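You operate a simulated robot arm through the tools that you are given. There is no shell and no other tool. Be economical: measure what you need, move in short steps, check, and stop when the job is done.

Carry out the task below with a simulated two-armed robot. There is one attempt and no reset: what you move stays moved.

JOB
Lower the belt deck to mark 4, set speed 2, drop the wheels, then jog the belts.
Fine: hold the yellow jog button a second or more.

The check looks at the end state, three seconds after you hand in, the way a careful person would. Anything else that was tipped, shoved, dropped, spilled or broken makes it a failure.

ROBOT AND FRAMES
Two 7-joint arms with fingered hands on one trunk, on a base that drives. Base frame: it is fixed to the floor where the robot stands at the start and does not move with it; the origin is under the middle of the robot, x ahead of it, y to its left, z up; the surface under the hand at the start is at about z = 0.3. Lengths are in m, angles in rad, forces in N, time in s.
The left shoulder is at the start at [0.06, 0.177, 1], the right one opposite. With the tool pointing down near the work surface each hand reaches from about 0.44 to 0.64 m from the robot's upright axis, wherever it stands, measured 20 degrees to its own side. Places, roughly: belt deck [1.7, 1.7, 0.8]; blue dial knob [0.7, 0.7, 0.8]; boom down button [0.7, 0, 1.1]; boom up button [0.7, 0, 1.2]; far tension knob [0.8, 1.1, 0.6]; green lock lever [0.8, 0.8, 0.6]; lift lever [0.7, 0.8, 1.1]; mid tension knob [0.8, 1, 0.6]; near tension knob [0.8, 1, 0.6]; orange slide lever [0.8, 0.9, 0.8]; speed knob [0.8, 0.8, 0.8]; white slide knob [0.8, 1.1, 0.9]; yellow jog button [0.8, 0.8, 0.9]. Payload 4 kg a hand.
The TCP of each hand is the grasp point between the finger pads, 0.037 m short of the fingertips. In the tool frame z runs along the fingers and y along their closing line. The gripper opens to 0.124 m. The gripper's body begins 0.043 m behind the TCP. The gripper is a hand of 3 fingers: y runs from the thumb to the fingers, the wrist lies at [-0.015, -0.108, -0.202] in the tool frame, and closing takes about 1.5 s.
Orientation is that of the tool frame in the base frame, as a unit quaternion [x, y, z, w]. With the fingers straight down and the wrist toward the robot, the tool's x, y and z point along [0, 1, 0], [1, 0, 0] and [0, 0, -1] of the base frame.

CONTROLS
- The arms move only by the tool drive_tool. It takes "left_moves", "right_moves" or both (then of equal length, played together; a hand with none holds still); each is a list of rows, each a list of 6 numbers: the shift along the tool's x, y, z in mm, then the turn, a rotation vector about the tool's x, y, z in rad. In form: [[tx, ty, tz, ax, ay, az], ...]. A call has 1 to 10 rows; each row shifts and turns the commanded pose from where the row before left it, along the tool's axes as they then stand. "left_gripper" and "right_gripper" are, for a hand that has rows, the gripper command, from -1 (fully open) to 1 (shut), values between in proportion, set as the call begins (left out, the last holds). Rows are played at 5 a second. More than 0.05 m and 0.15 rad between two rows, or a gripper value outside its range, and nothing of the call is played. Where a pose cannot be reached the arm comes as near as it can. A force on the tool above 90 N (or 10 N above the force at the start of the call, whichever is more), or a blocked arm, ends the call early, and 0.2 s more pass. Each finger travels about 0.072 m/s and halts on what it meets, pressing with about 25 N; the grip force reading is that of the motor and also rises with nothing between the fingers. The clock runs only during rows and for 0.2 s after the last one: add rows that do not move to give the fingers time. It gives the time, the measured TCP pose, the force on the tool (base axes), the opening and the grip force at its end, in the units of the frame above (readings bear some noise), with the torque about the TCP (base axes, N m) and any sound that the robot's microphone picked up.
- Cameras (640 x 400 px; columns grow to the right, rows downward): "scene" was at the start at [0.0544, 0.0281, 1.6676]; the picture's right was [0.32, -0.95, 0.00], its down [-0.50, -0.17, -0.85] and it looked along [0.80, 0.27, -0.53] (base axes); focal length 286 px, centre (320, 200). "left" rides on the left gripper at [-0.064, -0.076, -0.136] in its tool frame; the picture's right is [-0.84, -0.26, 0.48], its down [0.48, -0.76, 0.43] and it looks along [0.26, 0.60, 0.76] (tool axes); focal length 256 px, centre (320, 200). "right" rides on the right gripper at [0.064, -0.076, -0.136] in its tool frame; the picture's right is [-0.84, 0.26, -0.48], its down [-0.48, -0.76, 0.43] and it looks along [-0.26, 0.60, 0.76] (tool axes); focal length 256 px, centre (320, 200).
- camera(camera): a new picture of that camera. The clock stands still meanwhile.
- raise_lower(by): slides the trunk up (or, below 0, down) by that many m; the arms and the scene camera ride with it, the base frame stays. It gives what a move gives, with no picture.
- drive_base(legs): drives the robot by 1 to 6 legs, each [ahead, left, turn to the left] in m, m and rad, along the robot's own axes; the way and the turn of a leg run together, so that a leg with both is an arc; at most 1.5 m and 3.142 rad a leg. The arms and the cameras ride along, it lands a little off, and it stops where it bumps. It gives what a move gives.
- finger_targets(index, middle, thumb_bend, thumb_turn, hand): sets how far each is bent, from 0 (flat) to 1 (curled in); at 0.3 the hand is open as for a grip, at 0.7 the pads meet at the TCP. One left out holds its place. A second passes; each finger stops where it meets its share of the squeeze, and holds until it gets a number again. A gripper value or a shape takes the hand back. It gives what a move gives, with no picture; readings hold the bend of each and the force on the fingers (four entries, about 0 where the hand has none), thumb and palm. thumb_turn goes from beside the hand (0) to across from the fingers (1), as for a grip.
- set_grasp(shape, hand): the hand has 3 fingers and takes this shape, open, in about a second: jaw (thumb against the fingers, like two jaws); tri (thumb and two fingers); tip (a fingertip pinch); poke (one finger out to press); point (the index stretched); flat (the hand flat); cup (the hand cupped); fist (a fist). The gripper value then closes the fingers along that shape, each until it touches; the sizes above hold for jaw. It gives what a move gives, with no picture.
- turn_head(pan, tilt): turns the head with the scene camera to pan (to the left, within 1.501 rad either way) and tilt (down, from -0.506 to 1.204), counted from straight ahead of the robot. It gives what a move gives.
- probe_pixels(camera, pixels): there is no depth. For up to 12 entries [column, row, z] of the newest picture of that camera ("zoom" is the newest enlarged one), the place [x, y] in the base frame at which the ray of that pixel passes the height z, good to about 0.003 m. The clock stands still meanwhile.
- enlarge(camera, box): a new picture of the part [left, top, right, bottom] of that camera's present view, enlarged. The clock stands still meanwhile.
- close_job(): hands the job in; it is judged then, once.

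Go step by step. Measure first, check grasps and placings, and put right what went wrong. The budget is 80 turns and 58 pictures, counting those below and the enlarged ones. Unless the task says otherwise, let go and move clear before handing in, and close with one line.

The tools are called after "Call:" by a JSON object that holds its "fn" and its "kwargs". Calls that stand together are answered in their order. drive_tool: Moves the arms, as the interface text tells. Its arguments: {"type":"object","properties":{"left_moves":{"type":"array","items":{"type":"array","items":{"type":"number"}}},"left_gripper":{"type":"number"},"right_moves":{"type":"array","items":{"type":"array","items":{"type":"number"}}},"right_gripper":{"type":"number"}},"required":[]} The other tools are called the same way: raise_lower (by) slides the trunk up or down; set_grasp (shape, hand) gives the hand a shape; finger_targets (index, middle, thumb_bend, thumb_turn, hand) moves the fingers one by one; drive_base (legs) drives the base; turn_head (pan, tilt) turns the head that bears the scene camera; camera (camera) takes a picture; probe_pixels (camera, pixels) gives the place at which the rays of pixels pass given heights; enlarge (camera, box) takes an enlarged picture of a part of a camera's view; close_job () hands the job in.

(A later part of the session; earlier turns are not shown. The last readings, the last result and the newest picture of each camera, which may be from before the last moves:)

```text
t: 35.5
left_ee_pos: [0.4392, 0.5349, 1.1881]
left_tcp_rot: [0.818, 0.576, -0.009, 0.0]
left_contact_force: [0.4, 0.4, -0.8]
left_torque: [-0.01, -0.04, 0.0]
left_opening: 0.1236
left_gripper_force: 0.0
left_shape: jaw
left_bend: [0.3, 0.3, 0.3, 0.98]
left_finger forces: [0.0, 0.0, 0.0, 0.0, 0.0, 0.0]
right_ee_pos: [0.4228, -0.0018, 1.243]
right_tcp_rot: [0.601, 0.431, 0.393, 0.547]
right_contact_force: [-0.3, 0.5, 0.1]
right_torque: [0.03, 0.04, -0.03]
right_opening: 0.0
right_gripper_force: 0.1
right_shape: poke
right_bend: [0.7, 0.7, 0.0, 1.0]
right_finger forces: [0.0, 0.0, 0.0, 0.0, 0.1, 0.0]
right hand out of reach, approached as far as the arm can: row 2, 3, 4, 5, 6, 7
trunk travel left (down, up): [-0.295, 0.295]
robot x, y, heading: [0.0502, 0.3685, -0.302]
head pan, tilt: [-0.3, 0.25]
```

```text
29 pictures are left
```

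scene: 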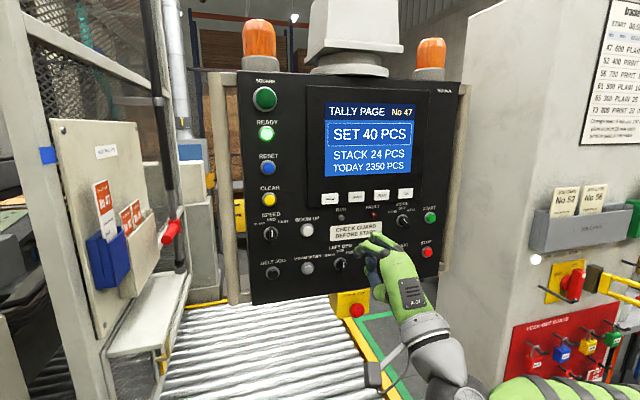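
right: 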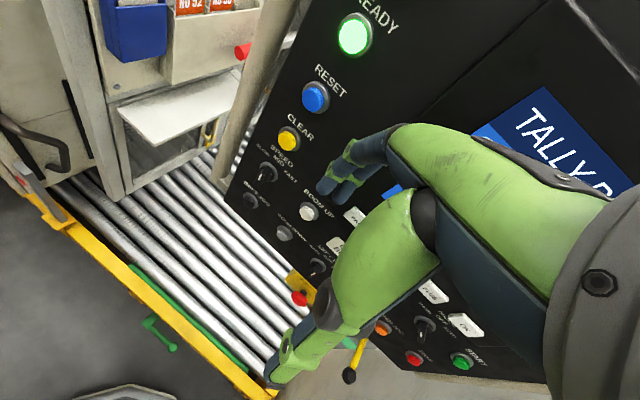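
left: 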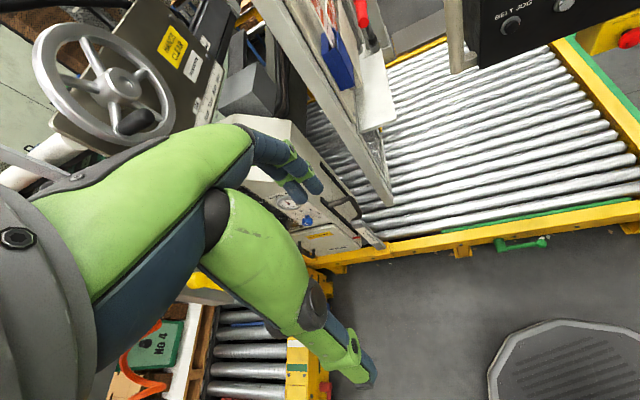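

The right hand points correctly at the console, but the forearm is folded upward and stuck. I'll raise the trunk so the shoulder is near button height, then bring the hand down and forward.

Call:
{"fn": "raise_lower", "kwargs": {"by": 0.25}}

Call:
{"fn": "drive_tool", "kwargs": {"right_moves": [[0, -45, 0, 0, 0, 0], [0, -45, 0, 0, 0, 0], [0, -45, 10, 0, 0, 0], [0, -45, 20, 0, 0, 0], [0, -45, 20, 0, 0, 0], [0, -45, 20, 0, 0, 0], [0, -40, 10, 0, 0, 0]]}}

```text
t: 38.0
left_ee_pos: [0.4418, 0.5342, 1.4373]
left_tcp_rot: [0.818, 0.576, -0.009, -0.001]
left_contact_force: [1.1, -0.2, 0.0]
left_torque: [-0.01, 0.01, 0.01]
left_opening: 0.1237
left_gripper_force: 0.1
left_shape: jaw
left_bend: [0.3, 0.3, 0.3, 0.98]
left_finger forces: [0.0, 0.0, 0.0, 0.1, 0.0, 0.0]
right_ee_pos: [0.4234, -0.005, 1.4919]
right_tcp_rot: [0.601, 0.431, 0.394, 0.547]
right_contact_force: [0.0, -0.4, 0.2]
right_torque: [0.0, 0.0, 0.01]
right_opening: 0.0
right_gripper_force: 0.0
right_shape: poke
right_bend: [0.7, 0.7, 0.0, 1.0]
right_finger forces: [0.0, 0.0, 0.0, 0.0, 0.0, 0.1]
trunk travel left (down, up): [-0.545, 0.045]
robot x, y, heading: [0.0502, 0.3673, -0.304]
head pan, tilt: [-0.3, 0.25]
```

```text
t: 39.6
left_ee_pos: [0.4408, 0.5336, 1.4374]
left_tcp_rot: [0.818, 0.575, -0.01, -0.002]
left_contact_force: [0.4, 0.0, 1.1]
left_torque: [-0.01, -0.03, -0.03]
left_opening: 0.1236
left_gripper_force: 0.1
left_shape: jaw
left_bend: [0.3, 0.3, 0.3, 0.98]
left_finger forces: [0.0, 0.0, 0.1, 0.0, 0.0, 0.0]
right_ee_pos: [0.4158, -0.0952, 1.4409]
right_tcp_rot: [0.603, 0.435, 0.391, 0.543]
right_contact_force: [1.3, -0.8, -0.4]
right_torque: [0.01, 0.0, -0.01]
right_opening: 0.0
right_gripper_force: 0.0
right_shape: poke
right_bend: [0.7, 0.7, 0.0, 1.0]
right_finger forces: [0.0, 0.0, 0.1, 0.0, 0.0, 0.1]
right hand out of reach, approached as far as the arm can: row 1, 2, 3, 4, 5, 6, 7
trunk travel left (down, up): [-0.545, 0.045]
robot x, y, heading: [0.0518, 0.3729, -0.305]
head pan, tilt: [-0.3, 0.25]
```

The wrist is at its limit in this roll. I'll roll the hand so the wrist lies to the right (elbow out), while moving slightly forward.

Call:
{"fn": "drive_tool", "kwargs": {"right_moves": [[0, 0, 5, 0, 0, -0.15], [0, 0, 5, 0, 0, -0.15], [0, 0, 5, 0, 0, -0.15], [0, 0, 5, 0, 0, -0.15], [0, 0, 5, 0, 0, -0.15], [0, 0, 5, 0, 0, -0.15], [0, 0, 5, 0, 0, -0.15], [0, 0, 5, 0, 0, -0.15], [0, 0, 5, 0, 0, -0.15], [0, 0, 5, 0, 0, -0.15]]}}

Call:
{"fn": "drive_tool", "kwargs": {"right_moves": [[45, 0, 0, 0, 0, 0], [45, 0, 0, 0, 0, 0], [45, 0, 0, 0, 0, 0], [45, 0, 0, 0, 0, 0], [45, 0, 0, 0, 0, 0]]}}

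```text
t: 41.9
left_ee_pos: [0.4409, 0.5346, 1.437]
left_tcp_rot: [0.818, 0.576, -0.009, -0.001]
left_contact_force: [-0.4, 0.7, 0.1]
left_torque: [-0.02, 0.01, 0.0]
left_opening: 0.1241
left_gripper_force: 0.2
left_shape: jaw
left_bend: [0.3, 0.3, 0.3, 0.98]
left_finger forces: [0.0, 0.0, 0.1, 0.0, 0.1, 0.0]
right_ee_pos: [0.4597, -0.1114, 1.4353]
right_tcp_rot: [0.146, 0.725, -0.085, 0.668]
right_contact_force: [0.6, -0.1, 0.7]
right_torque: [0.02, -0.04, -0.01]
right_opening: 0.0002
right_gripper_force: 0.1
right_shape: poke
right_bend: [0.7, 0.7, 0.0, 1.0]
right_finger forces: [0.1, 0.1, 0.1, 0.1, 0.1, 0.1]
trunk travel left (down, up): [-0.545, 0.045]
robot x, y, heading: [0.0543, 0.37, -0.303]
head pan, tilt: [-0.3, 0.25]
```

```text
t: 43.0
left_ee_pos: [0.4438, 0.5321, 1.4366]
left_tcp_rot: [0.818, 0.576, -0.01, -0.002]
left_contact_force: [0.9, 0.0, 0.0]
left_torque: [-0.02, 0.04, 0.0]
left_opening: 0.1236
left_gripper_force: 0.1
left_shape: jaw
left_bend: [0.3, 0.3, 0.3, 0.98]
left_finger forces: [0.0, 0.0, 0.0, 0.0, 0.0, 0.0]
right_ee_pos: [0.4494, -0.0904, 1.2066]
right_tcp_rot: [0.147, 0.724, -0.086, 0.668]
right_contact_force: [0.7, 0.6, 0.6]
right_torque: [0.02, 0.01, -0.02]
right_opening: 0.0001
right_gripper_force: 0.1
right_shape: poke
right_bend: [0.7, 0.7, 0.0, 1.0]
right_finger forces: [0.0, 0.1, 0.0, 0.1, 0.1, 0.0]
trunk travel left (down, up): [-0.545, 0.045]
robot x, y, heading: [0.055, 0.3709, -0.307]
head pan, tilt: [-0.3, 0.25]
```

That roll frees the arm. Now I'll see where the fingertip is relative to the buttons.

Call:
{"fn": "drive_tool", "kwargs": {"right_moves": [[45, 40, 0, 0, 0, 0], [45, 40, 0, 0, 0, 0], [0, 0, 0, 0, 0, 0]]}}

Call:
{"fn": "camera", "kwargs": {"camera": "scene"}}

Call:
{"fn": "camera", "kwargs": {"camera": "right"}}

Call:
{"fn": "probe_pixels", "kwargs": {"camera": "scene", "pixels": [[307, 265, 1.1], [307, 230, 1.2], [307, 265, 1.12]]}}

```text
refused: row 1 steps farther than a row can; nothing moved
```

```text
28 pictures are left
```

scene: 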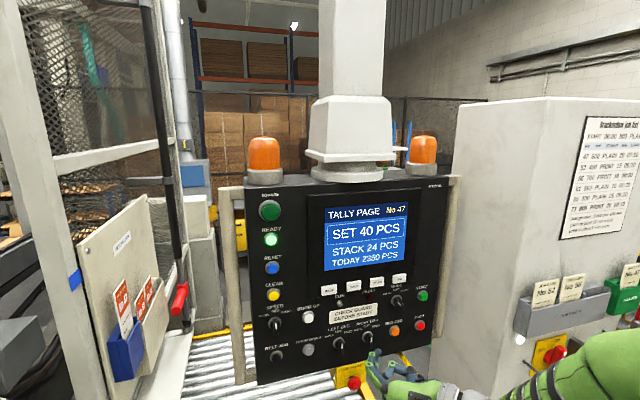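

```text
27 pictures are left
```

right: 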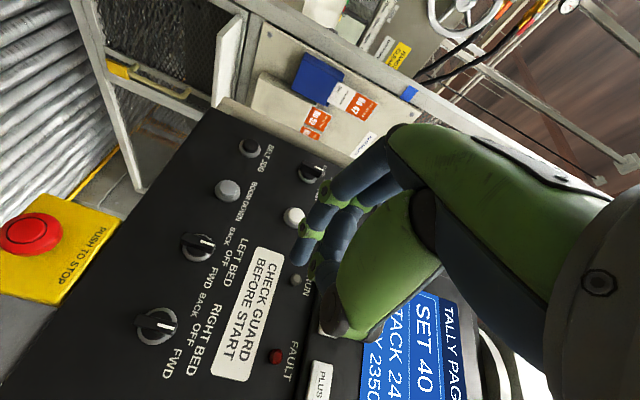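

```text
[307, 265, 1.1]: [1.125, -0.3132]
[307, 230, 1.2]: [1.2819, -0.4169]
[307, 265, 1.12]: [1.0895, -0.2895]
```

The poke shape isn't clearly one finger out, so I'll switch to the point shape. I'll also re-probe BOOM DOWN (307,350) and BOOM UP (307,317).

Call:
{"fn": "probe_pixels", "kwargs": {"camera": "scene", "pixels": [[307, 350, 1.08], [307, 350, 1.1], [307, 350, 1.12], [307, 317, 1.18], [307, 317, 1.2], [277, 357, 1.1]]}}

Call:
{"fn": "set_grasp", "kwargs": {"hand": "right", "shape": "point"}}

Call:
{"fn": "drive_tool", "kwargs": {"right_moves": [[40, 20, 0, 0, 0, 0], [40, 20, 0, 0, 0, 0], [0, 0, 0, 0, 0, 0]]}}

Call:
{"fn": "camera", "kwargs": {"camera": "right"}}

```text
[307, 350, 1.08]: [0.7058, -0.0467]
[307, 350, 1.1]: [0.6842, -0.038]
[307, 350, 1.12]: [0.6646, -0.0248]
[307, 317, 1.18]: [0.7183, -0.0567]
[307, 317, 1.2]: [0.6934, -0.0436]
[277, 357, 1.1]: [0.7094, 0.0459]
```

```text
t: 44.0
left_ee_pos: [0.4411, 0.5334, 1.4373]
left_tcp_rot: [0.818, 0.575, -0.009, -0.001]
left_contact_force: [-0.7, 0.1, -0.3]
left_torque: [-0.04, 0.01, 0.01]
left_opening: 0.1237
left_gripper_force: 0.0
left_shape: jaw
left_bend: [0.3, 0.3, 0.3, 0.98]
left_finger forces: [0.0, 0.0, 0.0, 0.1, 0.0, 0.1]
right_ee_pos: [0.4476, -0.0885, 1.2083]
right_tcp_rot: [0.147, 0.725, -0.085, 0.668]
right_contact_force: [-0.3, -0.4, 0.7]
right_torque: [-0.01, -0.03, -0.03]
right_opening: 0.118
right_gripper_force: 0.1
right_shape: point
right_bend: [0.32, 1.0, 1.0, 0.89]
right_finger forces: [0.0, 0.1, 0.0, 0.1, 0.0, 0.1]
trunk travel left (down, up): [-0.545, 0.045]
robot x, y, heading: [0.0551, 0.3701, -0.303]
head pan, tilt: [-0.3, 0.25]
```

```text
t: 44.8
left_ee_pos: [0.4408, 0.5331, 1.4378]
left_tcp_rot: [0.818, 0.576, -0.009, 0.0]
left_contact_force: [-0.8, -0.1, 0.2]
left_torque: [-0.04, 0.0, 0.01]
left_opening: 0.1238
left_gripper_force: 0.0
left_shape: jaw
left_bend: [0.3, 0.3, 0.3, 0.98]
left_finger forces: [0.1, 0.0, 0.0, 0.0, 0.1, 0.0]
right_ee_pos: [0.4634, -0.0505, 1.1332]
right_tcp_rot: [0.146, 0.724, -0.085, 0.668]
right_contact_force: [0.0, 0.1, 0.5]
right_torque: [0.03, 0.0, 0.02]
right_opening: 0.1182
right_gripper_force: 0.0
right_shape: point
right_bend: [0.32, 1.0, 1.0, 0.89]
right_finger forces: [0.0, 0.0, 0.1, 0.1, 0.0, 0.0]
right hand out of reach, approached as far as the arm can: row 2
trunk travel left (down, up): [-0.545, 0.045]
robot x, y, heading: [0.0518, 0.3689, -0.305]
head pan, tilt: [-0.3, 0.25]
```

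```text
26 pictures are left
```

right: 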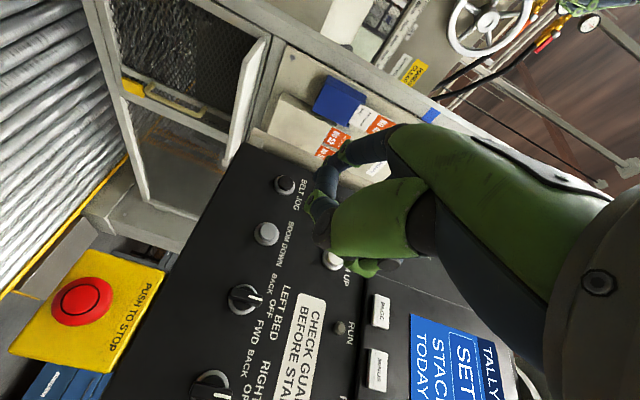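

The point shape leaves the fingertip offset, so I'll use the closed jaw, whose tips sit 37 mm ahead of the TCP. Two-view triangulation puts BOOM DOWN at about (0.665,-0.027,1.118), so I'll line up short of it.

Call:
{"fn": "set_grasp", "kwargs": {"hand": "right", "shape": "jaw"}}

Call:
{"fn": "drive_tool", "kwargs": {"right_moves": [[0, 20, 10, 0, 0, 0], [0, 20, 10, 0, 0, 0], [0, 20, 20, 0, 0, 0], [5, 26, 20, 0, 0, 0], [0, 0, 20, 0, 0, 0], [0, 0, 10, 0, 0, 0], [0, 0, 0, 0, 0, 0], [0, 0, 0, 0, 0, 0]], "right_gripper": 1}}

Call:
{"fn": "camera", "kwargs": {"camera": "right"}}

Call:
{"fn": "enlarge", "kwargs": {"camera": "scene", "box": [240, 270, 440, 400]}}

```text
t: 45.6
left_ee_pos: [0.4421, 0.5333, 1.4374]
left_tcp_rot: [0.818, 0.576, -0.01, -0.001]
left_contact_force: [-0.2, -0.2, -0.3]
left_torque: [-0.02, 0.0, 0.01]
left_opening: 0.124
left_gripper_force: 0.1
left_shape: jaw
left_bend: [0.3, 0.3, 0.3, 0.98]
left_finger forces: [0.1, 0.1, 0.0, 0.1, 0.0, 0.0]
right_ee_pos: [0.4629, -0.0523, 1.1324]
right_tcp_rot: [0.146, 0.725, -0.084, 0.668]
right_contact_force: [0.2, 0.1, 0.4]
right_torque: [-0.01, -0.03, 0.0]
right_opening: 0.1238
right_gripper_force: 0.1
right_shape: jaw
right_bend: [0.3, 0.3, 0.3, 0.97]
right_finger forces: [0.0, 0.0, 0.1, 0.1, 0.0, 0.1]
trunk travel left (down, up): [-0.545, 0.045]
robot x, y, heading: [0.0516, 0.3638, -0.307]
head pan, tilt: [-0.3, 0.25]
```

```text
t: 47.5
left_ee_pos: [0.4408, 0.5323, 1.4371]
left_tcp_rot: [0.817, 0.576, -0.009, -0.001]
left_contact_force: [-0.6, 0.5, -0.2]
left_torque: [-0.01, -0.02, -0.01]
left_opening: 0.1237
left_gripper_force: 0.0
left_shape: jaw
left_bend: [0.3, 0.3, 0.3, 0.98]
left_finger forces: [0.1, 0.0, 0.0, 0.1, 0.0, 0.0]
right_ee_pos: [0.575, 0.0009, 1.1277]
right_tcp_rot: [0.147, 0.725, -0.084, 0.667]
right_contact_force: [-0.3, 0.1, -0.3]
right_torque: [-0.03, 0.0, 0.0]
right_opening: 0.0
right_gripper_force: 25.3
right_shape: jaw
right_bend: [0.7, 0.7, 0.71, 1.0]
right_finger forces: [0.1, 0.0, 0.0, 0.1, 0.1, 0.0]
trunk travel left (down, up): [-0.545, 0.045]
robot x, y, heading: [0.0478, 0.3655, -0.306]
head pan, tilt: [-0.3, 0.25]
```

```text
25 pictures are left
```

right: 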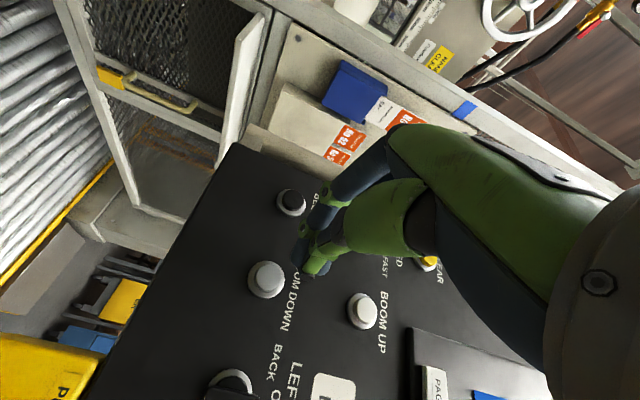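

```text
3.08 times, centred on (340, 335) of scene
```

zoom: 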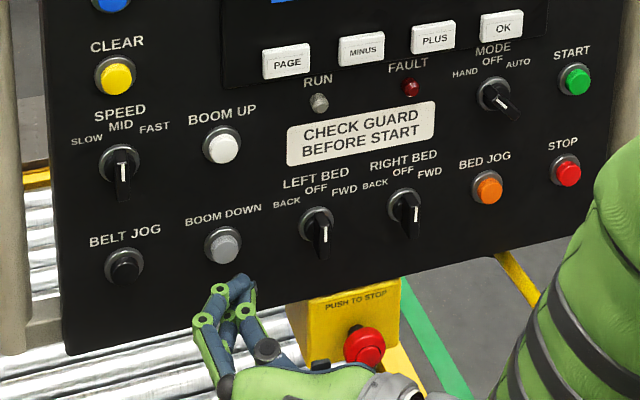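

The right camera (button at (268,278)) agrees: I need about +9 mm in x, -3 mm in y, and roughly 58 mm forward to touch. I'll advance 45 mm, and turn the head to the scale post for a baseline.

Call:
{"fn": "drive_tool", "kwargs": {"right_moves": [[9, -3, 15, 0, 0, 0], [0, 0, 15, 0, 0, 0], [0, 0, 15, 0, 0, 0]]}}

Call:
{"fn": "turn_head", "kwargs": {"pan": 0.65, "tilt": 0.9}}

Call:
{"fn": "camera", "kwargs": {"camera": "scene"}}

Call:
{"fn": "camera", "kwargs": {"camera": "right"}}

```text
t: 48.2
left_ee_pos: [0.4408, 0.5338, 1.4367]
left_tcp_rot: [0.818, 0.575, -0.008, -0.001]
left_contact_force: [-0.4, -0.1, -0.1]
left_torque: [-0.02, 0.04, 0.03]
left_opening: 0.1238
left_gripper_force: 0.1
left_shape: jaw
left_bend: [0.3, 0.3, 0.3, 0.98]
left_finger forces: [0.0, 0.1, 0.0, 0.1, 0.1, 0.0]
right_ee_pos: [0.6158, -0.0152, 1.1131]
right_tcp_rot: [0.147, 0.725, -0.084, 0.668]
right_contact_force: [1.6, 0.1, 0.6]
right_torque: [0.02, 0.01, 0.01]
right_opening: 0.0
right_gripper_force: 24.6
right_shape: jaw
right_bend: [0.7, 0.7, 0.71, 1.0]
right_finger forces: [0.0, 0.0, 0.0, 0.1, 0.0, 0.1]
trunk travel left (down, up): [-0.545, 0.045]
robot x, y, heading: [0.0544, 0.3695, -0.307]
head pan, tilt: [-0.3, 0.25]
```

```text
t: 49.5
left_ee_pos: [0.4415, 0.5342, 1.4369]
left_tcp_rot: [0.818, 0.575, -0.009, -0.001]
left_contact_force: [0.5, 0.1, -0.1]
left_torque: [0.0, 0.0, 0.01]
left_opening: 0.1238
left_gripper_force: 0.0
left_shape: jaw
left_bend: [0.3, 0.3, 0.3, 0.98]
left_finger forces: [0.0, 0.0, 0.1, 0.0, 0.1, 0.0]
right_ee_pos: [0.6155, -0.0149, 1.1137]
right_tcp_rot: [0.148, 0.725, -0.085, 0.668]
right_contact_force: [-0.4, 0.6, -0.9]
right_torque: [-0.05, 0.02, 0.0]
right_opening: 0.0
right_gripper_force: 25.2
right_shape: jaw
right_bend: [0.7, 0.7, 0.71, 1.0]
right_finger forces: [0.1, 0.1, 0.0, 0.1, 0.0, 0.1]
trunk travel left (down, up): [-0.545, 0.045]
robot x, y, heading: [0.0485, 0.3658, -0.307]
head pan, tilt: [0.649, 0.901]
```

```text
23 pictures are left
```

scene: 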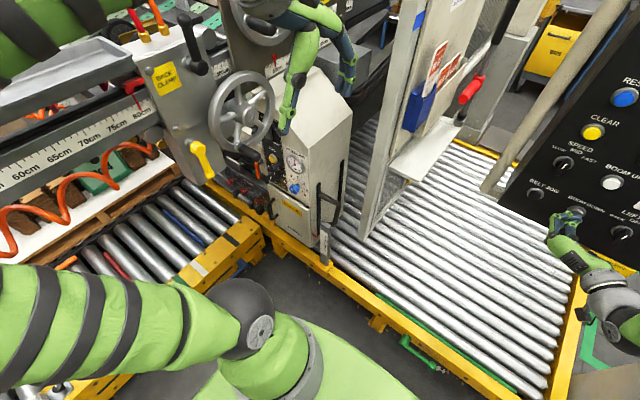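

```text
22 pictures are left
```

right: 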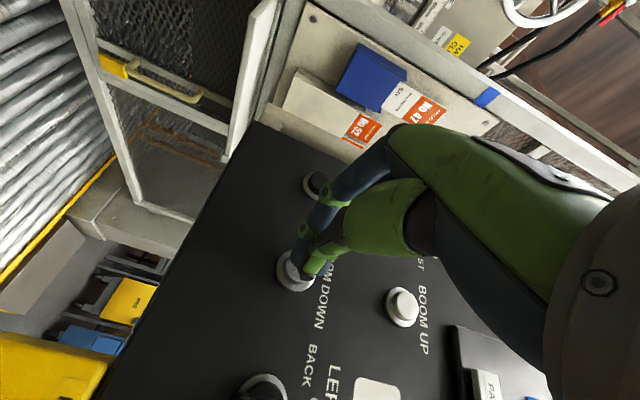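

The tip is on the button. I'll take a baseline zoom of the scale post at (325,245).

Call:
{"fn": "enlarge", "kwargs": {"camera": "scene", "box": [304, 215, 352, 270]}}

Call:
{"fn": "drive_tool", "kwargs": {"right_moves": [[0, 0, 5, 0, 0, 0], [0, 0, 4, 0, 0, 0]]}}

```text
7.27 times, centred on (328, 242) of scene
```

zoom: 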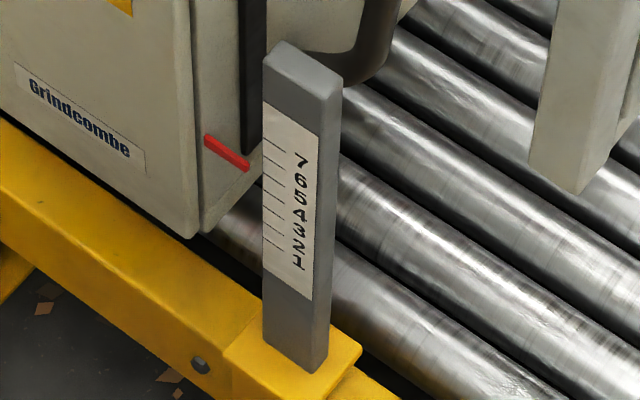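

```text
t: 50.1
left_ee_pos: [0.441, 0.5328, 1.437]
left_tcp_rot: [0.817, 0.576, -0.01, -0.002]
left_contact_force: [-0.7, -0.5, -0.3]
left_torque: [0.02, 0.0, 0.03]
left_opening: 0.1239
left_gripper_force: 0.1
left_shape: jaw
left_bend: [0.3, 0.3, 0.3, 0.98]
left_finger forces: [0.0, 0.0, 0.1, 0.0, 0.0, 0.1]
right_ee_pos: [0.6255, -0.0178, 1.1127]
right_tcp_rot: [0.147, 0.725, -0.085, 0.668]
right_contact_force: [0.8, -0.9, -0.3]
right_torque: [-0.01, -0.04, 0.01]
right_opening: 0.0001
right_gripper_force: 25.0
right_shape: jaw
right_bend: [0.7, 0.7, 0.71, 1.0]
right_finger forces: [0.0, 0.0, 0.1, 0.1, 0.0, 0.1]
trunk travel left (down, up): [-0.545, 0.045]
robot x, y, heading: [0.05, 0.3666, -0.304]
head pan, tilt: [0.649, 0.901]
```

The pointer reads about 5 from both views. There's no contact yet, so I'll advance in small steps.

Call:
{"fn": "drive_tool", "kwargs": {"right_moves": [[0, 0, 3, 0, 0, 0], [0, 0, 3, 0, 0, 0]]}}

Call:
{"fn": "drive_tool", "kwargs": {"right_moves": [[0, 0, 3, 0, 0, 0]]}}

```text
t: 50.7
left_ee_pos: [0.4397, 0.5335, 1.4386]
left_tcp_rot: [0.817, 0.576, -0.009, -0.001]
left_contact_force: [0.2, 0.2, 0.0]
left_torque: [0.0, -0.01, -0.01]
left_opening: 0.1239
left_gripper_force: 0.0
left_shape: jaw
left_bend: [0.3, 0.3, 0.3, 0.98]
left_finger forces: [0.0, 0.0, 0.1, 0.0, 0.0, 0.0]
right_ee_pos: [0.6291, -0.0192, 1.1121]
right_tcp_rot: [0.146, 0.725, -0.084, 0.668]
right_contact_force: [-1.5, 2.2, 0.7]
right_torque: [-0.01, -0.07, 0.01]
right_opening: 0.0
right_gripper_force: 25.5
right_shape: jaw
right_bend: [0.7, 0.7, 0.71, 1.0]
right_finger forces: [0.1, 0.0, 0.1, 0.0, 0.0, 0.0]
trunk travel left (down, up): [-0.545, 0.045]
robot x, y, heading: [0.0507, 0.3647, -0.301]
head pan, tilt: [0.649, 0.901]
heard: click
```

```text
t: 51.1
left_ee_pos: [0.4384, 0.5336, 1.4374]
left_tcp_rot: [0.818, 0.575, -0.01, -0.001]
left_contact_force: [0.9, -0.2, -0.7]
left_torque: [-0.01, -0.02, 0.03]
left_opening: 0.1235
left_gripper_force: 0.2
left_shape: jaw
left_bend: [0.3, 0.3, 0.3, 0.98]
left_finger forces: [0.1, 0.0, 0.0, 0.0, 0.1, 0.0]
right_ee_pos: [0.6313, -0.0197, 1.1114]
right_tcp_rot: [0.147, 0.725, -0.084, 0.668]
right_contact_force: [-9.8, 4.7, 0.6]
right_torque: [-0.02, -0.06, 0.04]
right_opening: 0.0002
right_gripper_force: 25.5
right_shape: jaw
right_bend: [0.7, 0.7, 0.71, 1.0]
right_finger forces: [0.0, 0.0, 0.0, 0.0, 0.0, 0.0]
trunk travel left (down, up): [-0.545, 0.045]
robot x, y, heading: [0.0513, 0.3693, -0.302]
head pan, tilt: [0.649, 0.901]
```

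It clicked, and it has now been held for under 0.6 s. I'll release and check the scale.

Call:
{"fn": "drive_tool", "kwargs": {"right_moves": [[0, 0, -15, 0, 0, 0]]}}

Call:
{"fn": "enlarge", "kwargs": {"camera": "scene", "box": [304, 215, 352, 270]}}

```text
t: 51.5
left_ee_pos: [0.4411, 0.5351, 1.4382]
left_tcp_rot: [0.818, 0.576, -0.009, 0.0]
left_contact_force: [-0.2, 0.1, -0.1]
left_torque: [-0.01, -0.03, 0.02]
left_opening: 0.1238
left_gripper_force: 0.0
left_shape: jaw
left_bend: [0.3, 0.3, 0.3, 0.98]
left_finger forces: [0.1, 0.1, 0.0, 0.0, 0.0, 0.0]
right_ee_pos: [0.6174, -0.016, 1.1118]
right_tcp_rot: [0.148, 0.724, -0.086, 0.668]
right_contact_force: [0.1, -0.3, -0.3]
right_torque: [0.0, 0.0, -0.01]
right_opening: 0.0
right_gripper_force: 24.6
right_shape: jaw
right_bend: [0.7, 0.7, 0.71, 1.0]
right_finger forces: [0.0, 0.0, 0.0, 0.0, 0.0, 0.1]
trunk travel left (down, up): [-0.545, 0.045]
robot x, y, heading: [0.0559, 0.37, -0.306]
head pan, tilt: [0.649, 0.901]
```

```text
7.27 times, centred on (328, 242) of scene
```

zoom: 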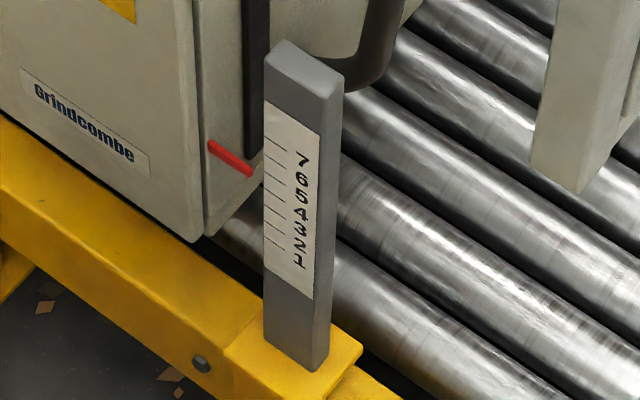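

BOOM DOWN lowers the deck: the pointer dropped about 0.3 mark in roughly 0.7 s. For a parallax-free reading I'll bring the left-hand camera down level with the scale while the right hand stays at the button.

Call:
{"fn": "drive_tool", "kwargs": {"left_moves": [[0, 0, 48, 0, 0, 0], [0, 0, 48, 0, 0, 0], [0, 0, 48, 0, 0, 0], [0, 0, 48, 0, 0, 0], [0, 0, 48, 0, 0, 0], [0, 0, 48, 0, 0, 0], [0, 0, 48, 0, 0, 0], [0, 0, 48, 0, 0, 0], [0, 0, 48, 0, 0, 0], [0, 0, 48, 0, 0, 0]]}}

Call:
{"fn": "drive_tool", "kwargs": {"left_moves": [[0, 0, 48, 0, 0, 0], [0, 0, 48, 0, 0, 0], [0, 0, 48, 0, 0, 0], [0, 0, 48, 0, 0, 0], [0, 0, 0, -0.15, 0, 0], [0, 0, 0, -0.15, 0, 0], [0, 0, 0, -0.15, 0, 0], [0, 0, 0, -0.15, 0, 0]]}}

Call:
{"fn": "camera", "kwargs": {"camera": "left"}}

```text
t: 53.9
left_ee_pos: [0.5432, 0.4127, 1.1338]
left_tcp_rot: [0.892, 0.442, 0.047, 0.078]
left_contact_force: [0.0, 0.7, -0.4]
left_torque: [-0.03, 0.0, -0.02]
left_opening: 0.1238
left_gripper_force: 0.0
left_shape: jaw
left_bend: [0.3, 0.3, 0.3, 0.98]
left_finger forces: [0.0, 0.0, 0.0, 0.0, 0.0, 0.1]
left hand out of reach, approached as far as the arm can: row 5, 6, 7, 8, 9, 10
right_ee_pos: [0.6181, -0.0163, 1.1119]
right_tcp_rot: [0.146, 0.724, -0.085, 0.668]
right_contact_force: [0.2, 0.5, 0.1]
right_torque: [0.02, 0.01, 0.0]
right_opening: 0.0001
right_gripper_force: 25.2
right_shape: jaw
right_bend: [0.7, 0.7, 0.71, 1.0]
right_finger forces: [0.1, 0.0, 0.0, 0.1, 0.1, 0.1]
trunk travel left (down, up): [-0.545, 0.045]
robot x, y, heading: [0.0545, 0.3707, -0.307]
head pan, tilt: [0.649, 0.901]
stopped in row 10 (left hand): the arm was blocked; the commanded pose is now the measured one
```

```text
t: 55.7
left_ee_pos: [0.5956, 0.3576, 0.9708]
left_tcp_rot: [0.83, 0.408, 0.176, 0.338]
left_contact_force: [-0.4, 0.1, -0.1]
left_torque: [-0.03, 0.0, -0.02]
left_opening: 0.1239
left_gripper_force: 0.0
left_shape: jaw
left_bend: [0.3, 0.3, 0.3, 0.98]
left_finger forces: [0.1, 0.0, 0.1, 0.0, 0.0, 0.1]
left hand out of reach, approached as far as the arm can: row 1, 5, 6, 7, 8
right_ee_pos: [0.6179, -0.0154, 1.1107]
right_tcp_rot: [0.148, 0.725, -0.084, 0.668]
right_contact_force: [-0.1, 0.5, 0.1]
right_torque: [0.0, -0.01, 0.01]
right_opening: 0.0
right_gripper_force: 25.3
right_shape: jaw
right_bend: [0.7, 0.7, 0.71, 1.0]
right_finger forces: [0.0, 0.1, 0.1, 0.0, 0.0, 0.0]
trunk travel left (down, up): [-0.545, 0.045]
robot x, y, heading: [0.0506, 0.3648, -0.303]
head pan, tilt: [0.649, 0.901]
```

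```text
19 pictures are left
```

left: 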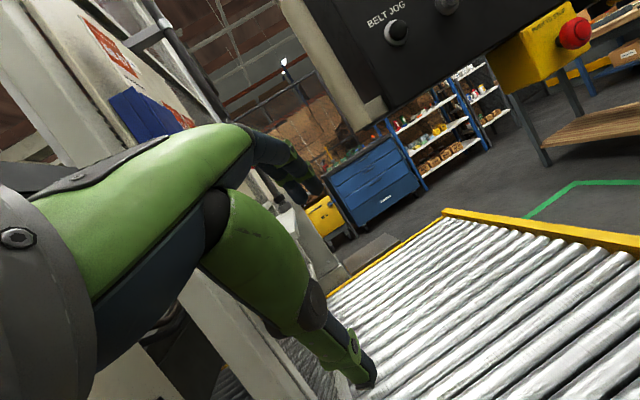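

The left hand drifted toward the cage instead of the scale, so I'll back it out along the path it came. Instead I'll read the scale with the scene camera at two trunk heights.

Call:
{"fn": "drive_tool", "kwargs": {"left_moves": [[0, 0, -40, 0.15, 0, 0], [0, 0, -40, 0.15, 0, 0], [0, 0, -40, 0.15, 0, 0], [0, 0, -40, 0.15, 0, 0], [0, -40, -20, 0, 0, 0], [0, -40, -20, 0, 0, 0], [30, -30, -20, 0, 0, 0], [40, 0, -20, 0, 0, 0]]}}

Call:
{"fn": "camera", "kwargs": {"camera": "scene"}}

```text
t: 57.5
left_ee_pos: [0.5686, 0.5158, 1.1681]
left_tcp_rot: [0.893, 0.441, 0.046, 0.077]
left_contact_force: [0.8, 0.3, 0.0]
left_torque: [-0.02, -0.02, 0.01]
left_opening: 0.1238
left_gripper_force: 0.1
left_shape: jaw
left_bend: [0.3, 0.3, 0.3, 0.98]
left_finger forces: [0.0, 0.0, 0.0, 0.0, 0.0, 0.1]
left hand out of reach, approached as far as the arm can: row 1, 2, 5, 6, 7
right_ee_pos: [0.6202, -0.0141, 1.1118]
right_tcp_rot: [0.145, 0.725, -0.086, 0.668]
right_contact_force: [0.1, 0.6, -0.2]
right_torque: [-0.04, 0.04, -0.02]
right_opening: 0.0003
right_gripper_force: 24.9
right_shape: jaw
right_bend: [0.7, 0.7, 0.71, 1.0]
right_finger forces: [0.0, 0.0, 0.0, 0.0, 0.1, 0.1]
trunk travel left (down, up): [-0.545, 0.045]
robot x, y, heading: [0.0513, 0.3679, -0.309]
head pan, tilt: [0.649, 0.901]
```

```text
18 pictures are left
```

scene: 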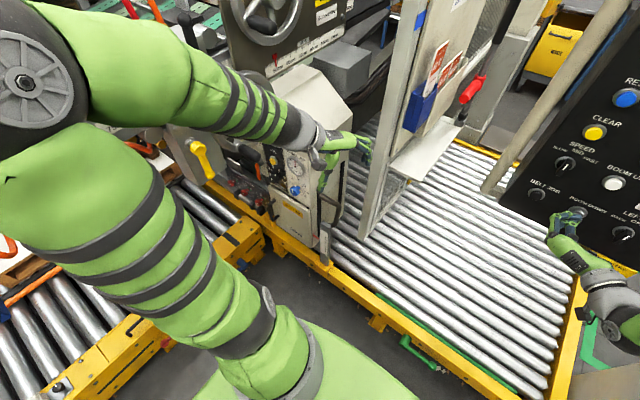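

The scale post stays visible past the left arm. I'll probe rays for the pointer tip and ticks from the last zoom.

Call:
{"fn": "probe_pixels", "kwargs": {"camera": "zoom", "pixels": [[251, 174, 0.4], [251, 174, 0.5], [251, 174, 0.6], [265, 138, 0.4], [265, 138, 0.5], [265, 138, 0.6], [265, 239, 0.4], [265, 239, 0.5], [263, 335, 0.3], [263, 335, 0.35], [210, 143, 0.5], [210, 143, 0.6]]}}

Call:
{"fn": "drive_tool", "kwargs": {"right_moves": [[0, 0, 10, 0, 0, 0], [0, 0, 7, 0, 0, 0], [0, 0, 0, 0, 0, 0], [0, 0, 0, 0, 0, 0], [0, 0, -17, 0, 0, 0]]}}

Call:
{"fn": "enlarge", "kwargs": {"camera": "scene", "box": [304, 215, 352, 270]}}

```text
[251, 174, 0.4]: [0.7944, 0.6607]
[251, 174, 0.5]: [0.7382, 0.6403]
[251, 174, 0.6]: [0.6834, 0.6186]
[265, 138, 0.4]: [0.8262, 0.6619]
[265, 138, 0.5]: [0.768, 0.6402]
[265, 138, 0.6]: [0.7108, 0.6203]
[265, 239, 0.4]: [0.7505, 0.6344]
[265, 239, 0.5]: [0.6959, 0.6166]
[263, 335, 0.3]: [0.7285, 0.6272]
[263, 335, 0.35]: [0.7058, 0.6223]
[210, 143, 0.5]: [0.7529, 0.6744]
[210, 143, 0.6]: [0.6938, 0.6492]
```

```text
t: 58.7
left_ee_pos: [0.5656, 0.5153, 1.1694]
left_tcp_rot: [0.893, 0.44, 0.048, 0.078]
left_contact_force: [0.6, 0.3, 0.2]
left_torque: [-0.02, -0.02, -0.01]
left_opening: 0.1238
left_gripper_force: 0.1
left_shape: jaw
left_bend: [0.3, 0.3, 0.3, 0.98]
left_finger forces: [0.0, 0.0, 0.0, 0.0, 0.0, 0.0]
right_ee_pos: [0.6186, -0.0178, 1.1129]
right_tcp_rot: [0.147, 0.724, -0.085, 0.669]
right_contact_force: [-1.1, -0.1, -0.2]
right_torque: [-0.01, 0.0, -0.01]
right_opening: 0.0
right_gripper_force: 25.1
right_shape: jaw
right_bend: [0.7, 0.7, 0.71, 1.0]
right_finger forces: [0.1, 0.0, 0.0, 0.0, 0.1, 0.1]
trunk travel left (down, up): [-0.545, 0.045]
robot x, y, heading: [0.053, 0.3678, -0.306]
head pan, tilt: [0.649, 0.901]
heard: click
```

```text
7.27 times, centred on (328, 242) of scene
```

zoom: 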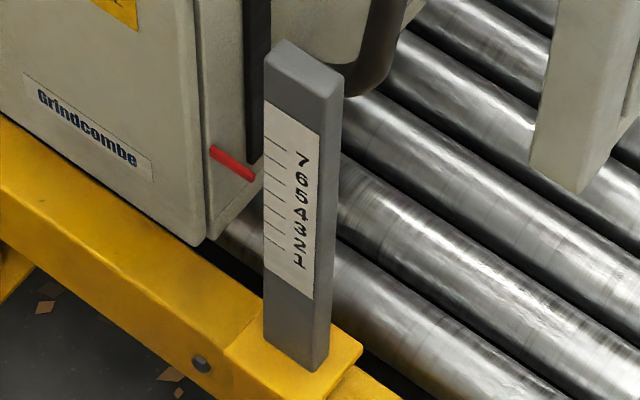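

Ticks are about 21 mm apart (17 px), and the pointer has dropped about 10 px to roughly 4.35. I'll give one more similar press, then retract and view from a lower camera height to remove parallax.

Call:
{"fn": "drive_tool", "kwargs": {"right_moves": [[0, 0, 10, 0, 0, 0], [0, 0, 7, 0, 0, 0], [0, 0, 0, 0, 0, 0], [0, 0, -17, 0, 0, 0], [0, 0, -45, 0, 0, 0], [0, 0, -45, 0, 0, 0], [0, 0, -45, 0, 0, 0]]}}

Call:
{"fn": "raise_lower", "kwargs": {"by": -0.35}}

Call:
{"fn": "turn_head", "kwargs": {"pan": 0.65, "tilt": 0.8}}

Call:
{"fn": "camera", "kwargs": {"camera": "scene"}}

```text
t: 60.3
left_ee_pos: [0.5669, 0.5138, 1.1683]
left_tcp_rot: [0.893, 0.441, 0.047, 0.077]
left_contact_force: [-0.2, -0.1, 0.4]
left_torque: [-0.02, 0.02, 0.0]
left_opening: 0.1239
left_gripper_force: 0.0
left_shape: jaw
left_bend: [0.3, 0.3, 0.3, 0.98]
left_finger forces: [0.0, 0.0, 0.0, 0.1, 0.1, 0.1]
right_ee_pos: [0.5168, 0.0155, 1.1216]
right_tcp_rot: [0.147, 0.725, -0.084, 0.668]
right_contact_force: [-0.6, -0.1, 0.0]
right_torque: [-0.02, 0.02, 0.02]
right_opening: 0.0002
right_gripper_force: 24.3
right_shape: jaw
right_bend: [0.7, 0.7, 0.71, 1.0]
right_finger forces: [0.0, 0.1, 0.0, 0.0, 0.0, 0.0]
right hand out of reach, approached as far as the arm can: row 7
trunk travel left (down, up): [-0.545, 0.045]
robot x, y, heading: [0.0509, 0.3697, -0.307]
head pan, tilt: [0.649, 0.901]
heard: click
```

```text
t: 63.7
left_ee_pos: [0.566, 0.5141, 0.8212]
left_tcp_rot: [0.893, 0.441, 0.048, 0.077]
left_contact_force: [-0.5, 0.5, -0.5]
left_torque: [-0.01, 0.0, -0.02]
left_opening: 0.1239
left_gripper_force: 0.0
left_shape: jaw
left_bend: [0.3, 0.3, 0.3, 0.98]
left_finger forces: [0.0, 0.1, 0.0, 0.0, 0.0, 0.0]
right_ee_pos: [0.5164, 0.0154, 0.7699]
right_tcp_rot: [0.147, 0.725, -0.084, 0.668]
right_contact_force: [0.0, -0.1, 0.4]
right_torque: [0.0, 0.03, -0.01]
right_opening: 0.0
right_gripper_force: 24.5
right_shape: jaw
right_bend: [0.7, 0.7, 0.71, 1.0]
right_finger forces: [0.0, 0.0, 0.0, 0.1, 0.0, 0.0]
trunk travel left (down, up): [-0.195, 0.395]
robot x, y, heading: [0.0498, 0.3726, -0.306]
head pan, tilt: [0.649, 0.901]
```

```text
t: 64.4
left_ee_pos: [0.5659, 0.5152, 0.8183]
left_tcp_rot: [0.893, 0.441, 0.048, 0.077]
left_contact_force: [-0.9, -0.4, -0.4]
left_torque: [-0.02, -0.03, 0.0]
left_opening: 0.124
left_gripper_force: 0.0
left_shape: jaw
left_bend: [0.3, 0.3, 0.3, 0.98]
left_finger forces: [0.1, 0.0, 0.0, 0.0, 0.1, 0.0]
right_ee_pos: [0.5168, 0.0153, 0.7708]
right_tcp_rot: [0.147, 0.725, -0.085, 0.667]
right_contact_force: [1.3, 0.2, 0.2]
right_torque: [0.02, 0.0, 0.02]
right_opening: 0.0
right_gripper_force: 25.4
right_shape: jaw
right_bend: [0.7, 0.7, 0.71, 1.0]
right_finger forces: [0.0, 0.1, 0.0, 0.0, 0.1, 0.0]
trunk travel left (down, up): [-0.195, 0.395]
robot x, y, heading: [0.0519, 0.3697, -0.303]
head pan, tilt: [0.649, 0.799]
```

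```text
16 pictures are left
```

scene: 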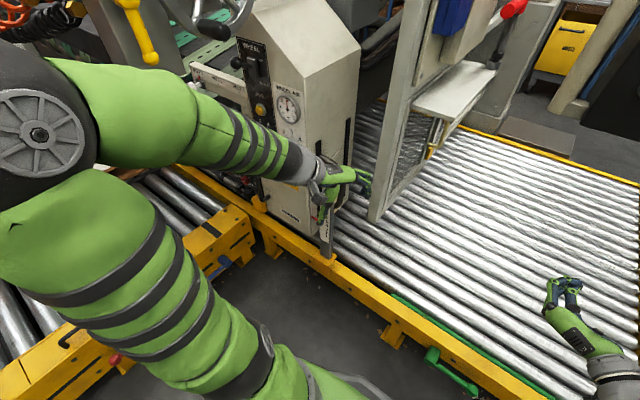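

The left hand hides the scale post top at (327,215). I'll shift it back-right and zoom.

Call:
{"fn": "drive_tool", "kwargs": {"left_moves": [[-40, 0, 0, 0, 0, 0], [-40, 0, 0, 0, 0, 0], [-40, 0, 0, 0, 0, 0], [-40, 0, 0, 0, 0, 0]]}}

Call:
{"fn": "enlarge", "kwargs": {"camera": "scene", "box": [300, 195, 354, 260]}}

```text
t: 65.4
left_ee_pos: [0.4937, 0.3806, 0.8376]
left_tcp_rot: [0.892, 0.442, 0.046, 0.077]
left_contact_force: [-0.1, -0.3, -0.8]
left_torque: [0.04, -0.03, 0.0]
left_opening: 0.124
left_gripper_force: 0.1
left_shape: jaw
left_bend: [0.3, 0.3, 0.3, 0.98]
left_finger forces: [0.0, 0.0, 0.0, 0.1, 0.1, 0.0]
left hand out of reach, approached as far as the arm can: row 2, 3, 4
right_ee_pos: [0.5156, 0.0147, 0.7711]
right_tcp_rot: [0.147, 0.725, -0.085, 0.668]
right_contact_force: [-0.1, -0.3, -0.9]
right_torque: [-0.01, 0.01, -0.02]
right_opening: 0.0001
right_gripper_force: 24.8
right_shape: jaw
right_bend: [0.7, 0.7, 0.71, 1.0]
right_finger forces: [0.0, 0.0, 0.1, 0.0, 0.1, 0.0]
trunk travel left (down, up): [-0.195, 0.395]
robot x, y, heading: [0.0548, 0.3688, -0.305]
head pan, tilt: [0.649, 0.799]
```

```text
6.15 times, centred on (327, 228) of scene
```

zoom: 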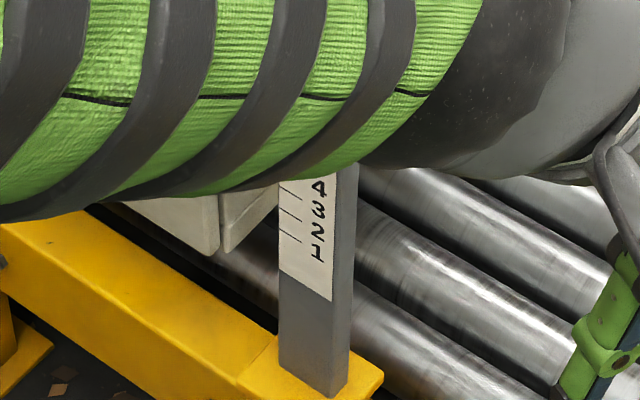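

The forearm blocks the view. I'll lift the left hand 0.24 m and look again.

Call:
{"fn": "drive_tool", "kwargs": {"left_moves": [[0, 0, -48, 0, 0, 0], [0, 0, -48, 0, 0, 0], [0, 0, -48, 0, 0, 0], [0, 0, -48, 0, 0, 0], [0, 0, -48, 0, 0, 0], [0, 0, 0, 0, 0, 0]]}}

Call:
{"fn": "enlarge", "kwargs": {"camera": "scene", "box": [300, 195, 354, 260]}}

```text
t: 66.6
left_ee_pos: [0.4787, 0.4156, 1.051]
left_tcp_rot: [0.895, 0.435, -0.017, 0.094]
left_contact_force: [0.2, -0.1, 0.2]
left_torque: [-0.01, 0.04, -0.02]
left_opening: 0.1241
left_gripper_force: 0.0
left_shape: jaw
left_bend: [0.3, 0.3, 0.3, 0.98]
left_finger forces: [0.1, 0.1, 0.0, 0.0, 0.0, 0.0]
right_ee_pos: [0.5183, 0.0156, 0.7685]
right_tcp_rot: [0.147, 0.725, -0.085, 0.667]
right_contact_force: [0.8, 0.4, -0.2]
right_torque: [0.01, -0.03, 0.02]
right_opening: 0.0
right_gripper_force: 25.1
right_shape: jaw
right_bend: [0.7, 0.7, 0.71, 1.0]
right_finger forces: [0.0, 0.0, 0.0, 0.1, 0.0, 0.0]
trunk travel left (down, up): [-0.195, 0.395]
robot x, y, heading: [0.0499, 0.3682, -0.305]
head pan, tilt: [0.649, 0.799]
stopped in row 6 (left hand): the arm was blocked; the commanded pose is now the measured one
```

```text
6.15 times, centred on (327, 228) of scene
```

zoom: 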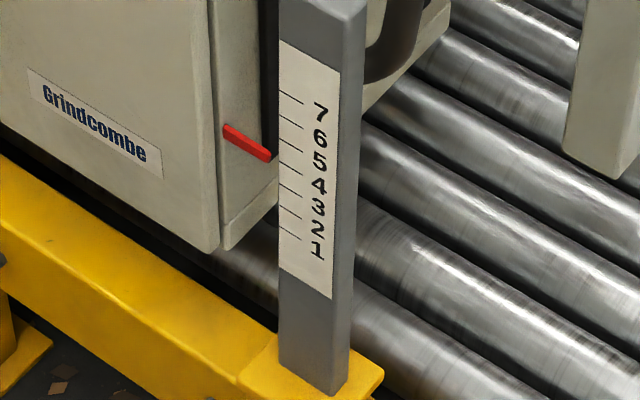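

Tick left ends are at rows 90 (mark 7) to 230 (mark 1), and the pointer tip is at (269,157), which reads near 3.9–4. To rule out parallax I'll triangulate against the earlier high-view rays.

Call:
{"fn": "probe_pixels", "kwargs": {"camera": "zoom", "pixels": [[280, 90, 0.5], [280, 90, 0.6], [280, 230, 0.4], [280, 230, 0.5], [269, 157, 0.4], [269, 157, 0.5], [269, 157, 0.6], [280, 364, 0.3], [280, 364, 0.35], [227, 128, 0.5], [227, 128, 0.6]]}}

```text
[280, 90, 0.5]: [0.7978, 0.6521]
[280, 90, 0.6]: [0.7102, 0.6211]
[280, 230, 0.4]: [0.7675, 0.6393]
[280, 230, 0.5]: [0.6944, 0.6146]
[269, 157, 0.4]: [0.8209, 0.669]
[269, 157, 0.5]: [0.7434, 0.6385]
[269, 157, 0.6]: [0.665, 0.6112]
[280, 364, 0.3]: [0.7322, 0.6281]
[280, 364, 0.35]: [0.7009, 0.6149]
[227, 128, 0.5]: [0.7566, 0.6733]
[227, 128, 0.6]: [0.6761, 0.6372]
```

All estimates put the pointer at about 4.0–4.1, so the deck is at mark 4 and I'll recheck later. I'll back away and reorient both hands: left pointing forward with the wrist outward, right folded down.

Call:
{"fn": "drive_base", "kwargs": {"legs": [[-0.3, 0.0, 0.0], [0.0, 0.0, 0.5]]}}

Call:
{"fn": "drive_tool", "kwargs": {"left_moves": [[0, 8, 0, -0.0864, 0.0864, 0.0864], [0, 8, 0, -0.0864, 0.0864, 0.0864], [0, 8, 0, -0.0864, 0.0864, 0.0864], [0, 8, 0, -0.0864, 0.0864, 0.0864], [0, 8, 0, -0.0864, 0.0864, 0.0864], [0, 8, 0, -0.0864, 0.0864, 0.0864], [0, 8, 0, -0.0864, 0.0864, 0.0864], [0, 0, 8, -0.0864, 0.0864, 0.0864], [0, 0, 8, -0.0864, 0.0864, 0.0864], [0, 0, 8, -0.0864, 0.0864, 0.0864]], "right_moves": [[0, 0, 0, 0.0864, 0.0864, 0.0864], [0, 0, 0, 0.0864, 0.0864, 0.0864], [0, 0, 0, 0.0864, 0.0864, 0.0864], [0, 0, 0, 0.0864, 0.0864, 0.0864], [0, 0, 0, 0.0864, 0.0864, 0.0864], [0, 0, 0, 0.0864, 0.0864, 0.0864], [0, 0, 0, 0.0864, 0.0864, 0.0864], [0, 0, 0, 0.0864, 0.0864, 0.0864], [0, 0, 0, 0.0864, 0.0864, 0.0864], [0, 0, 0, 0.0864, 0.0864, 0.0864]]}}

Call:
{"fn": "drive_tool", "kwargs": {"left_moves": [[0, 0, 20, -0.0864, 0.0864, 0.0864], [0, 0, 20, -0.0864, 0.0864, 0.0864], [0, 0, 20, -0.0864, 0.0864, 0.0864], [0, 0, 20, -0.0864, 0.0864, 0.0864]], "right_moves": [[0, 0, 0, 0.0864, 0.0864, 0.0864], [0, 0, 0, 0.0864, 0.0864, 0.0864], [0, 0, 0, 0.0864, 0.0864, 0.0864], [0, 0, 0, 0.0864, 0.0864, 0.0864]]}}

```text
t: 70.1
left_ee_pos: [0.1126, 0.7087, 1.0527]
left_tcp_rot: [0.757, 0.646, 0.009, 0.096]
left_contact_force: [-0.3, -0.2, -0.2]
left_torque: [-0.03, 0.02, -0.04]
left_opening: 0.124
left_gripper_force: 0.0
left_shape: jaw
left_bend: [0.3, 0.3, 0.3, 0.98]
left_finger forces: [0.0, 0.0, 0.0, 0.1, 0.1, 0.0]
right_ee_pos: [0.3393, 0.3778, 0.7727]
right_tcp_rot: [-0.039, 0.738, 0.085, 0.668]
right_contact_force: [-0.5, 0.2, 0.4]
right_torque: [0.0, 0.02, 0.0]
right_opening: 0.0
right_gripper_force: 24.7
right_shape: jaw
right_bend: [0.7, 0.7, 0.71, 1.0]
right_finger forces: [0.0, 0.1, 0.0, 0.0, 0.1, 0.1]
trunk travel left (down, up): [-0.195, 0.395]
robot x, y, heading: [-0.2405, 0.4633, 0.202]
head pan, tilt: [0.649, 0.799]
```

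```text
t: 71.0
left_ee_pos: [0.1459, 0.7632, 1.0389]
left_tcp_rot: [0.774, 0.596, 0.197, 0.084]
left_contact_force: [0.2, 0.1, -0.5]
left_torque: [0.02, 0.02, -0.01]
left_opening: 0.1238
left_gripper_force: 0.0
left_shape: jaw
left_bend: [0.3, 0.3, 0.3, 0.98]
left_finger forces: [0.0, 0.0, 0.0, 0.1, 0.1, 0.1]
right_ee_pos: [0.357, 0.3792, 0.7704]
right_tcp_rot: [0.147, 0.828, 0.067, 0.537]
right_contact_force: [0.5, 0.2, -0.2]
right_torque: [-0.02, -0.03, 0.01]
right_opening: 0.0002
right_gripper_force: 25.2
right_shape: jaw
right_bend: [0.7, 0.7, 0.71, 1.0]
right_finger forces: [0.0, 0.0, 0.0, 0.1, 0.0, 0.0]
right hand out of reach, approached as far as the arm can: row 1, 2
trunk travel left (down, up): [-0.195, 0.395]
robot x, y, heading: [-0.2349, 0.462, 0.21]
head pan, tilt: [0.649, 0.799]
stopped in row 4 (left hand): the arm was blocked; the commanded pose is now the measured one
```

```text
t: 72.0
left_ee_pos: [0.1885, 0.7774, 0.9731]
left_tcp_rot: [0.792, 0.419, 0.437, 0.077]
left_contact_force: [0.4, 0.5, 0.1]
left_torque: [0.01, 0.0, 0.02]
left_opening: 0.1242
left_gripper_force: 0.0
left_shape: jaw
left_bend: [0.3, 0.3, 0.3, 0.98]
left_finger forces: [0.0, 0.0, 0.1, 0.0, 0.0, 0.0]
right_ee_pos: [0.3563, 0.3788, 0.7697]
right_tcp_rot: [0.362, 0.869, 0.041, 0.334]
right_contact_force: [0.0, -0.5, 0.6]
right_torque: [0.01, 0.0, 0.0]
right_opening: 0.0
right_gripper_force: 25.0
right_shape: jaw
right_bend: [0.7, 0.7, 0.71, 1.0]
right_finger forces: [0.1, 0.0, 0.1, 0.1, 0.1, 0.0]
trunk travel left (down, up): [-0.195, 0.395]
robot x, y, heading: [-0.2365, 0.4607, 0.206]
head pan, tilt: [0.649, 0.799]
```

Both hands are partway. I'll continue the same turns.

Call:
{"fn": "drive_tool", "kwargs": {"left_moves": [[0, 0, 5, -0.0864, 0.0864, 0.0864], [0, 0, 5, -0.0864, 0.0864, 0.0864], [0, 0, 10, -0.0864, 0.0864, 0.0864], [0, 0, 10, -0.0864, 0.0864, 0.0864], [0, 0, 10, -0.0864, 0.0864, 0.0864], [0, 0, 10, -0.0864, 0.0864, 0.0864]], "right_moves": [[0, 0, 0, 0.0864, 0.0864, 0.0864], [0, 0, 0, 0.0864, 0.0864, 0.0864], [0, 0, 0, 0.0864, 0.0864, 0.0864], [0, 0, 0, 0.0864, 0.0864, 0.0864], [0, 0, 0, 0, 0, 0], [0, 0, 0, 0, 0, 0]]}}

```text
t: 73.4
left_ee_pos: [0.2344, 0.7855, 0.959]
left_tcp_rot: [0.689, 0.086, 0.717, 0.054]
left_contact_force: [-0.2, -0.1, 0.5]
left_torque: [-0.01, -0.01, -0.04]
left_opening: 0.1237
left_gripper_force: 0.1
left_shape: jaw
left_bend: [0.3, 0.3, 0.3, 0.98]
left_finger forces: [0.0, 0.0, 0.0, 0.1, 0.0, 0.0]
right_ee_pos: [0.3584, 0.3799, 0.7686]
right_tcp_rot: [0.543, 0.833, 0.01, 0.105]
right_contact_force: [-0.7, 0.5, 0.1]
right_torque: [0.0, -0.04, -0.01]
right_opening: 0.0
right_gripper_force: 24.7
right_shape: jaw
right_bend: [0.7, 0.7, 0.71, 1.0]
right_finger forces: [0.0, 0.0, 0.1, 0.0, 0.1, 0.1]
trunk travel left (down, up): [-0.195, 0.395]
robot x, y, heading: [-0.2356, 0.4616, 0.2]
head pan, tilt: [0.649, 0.799]
```

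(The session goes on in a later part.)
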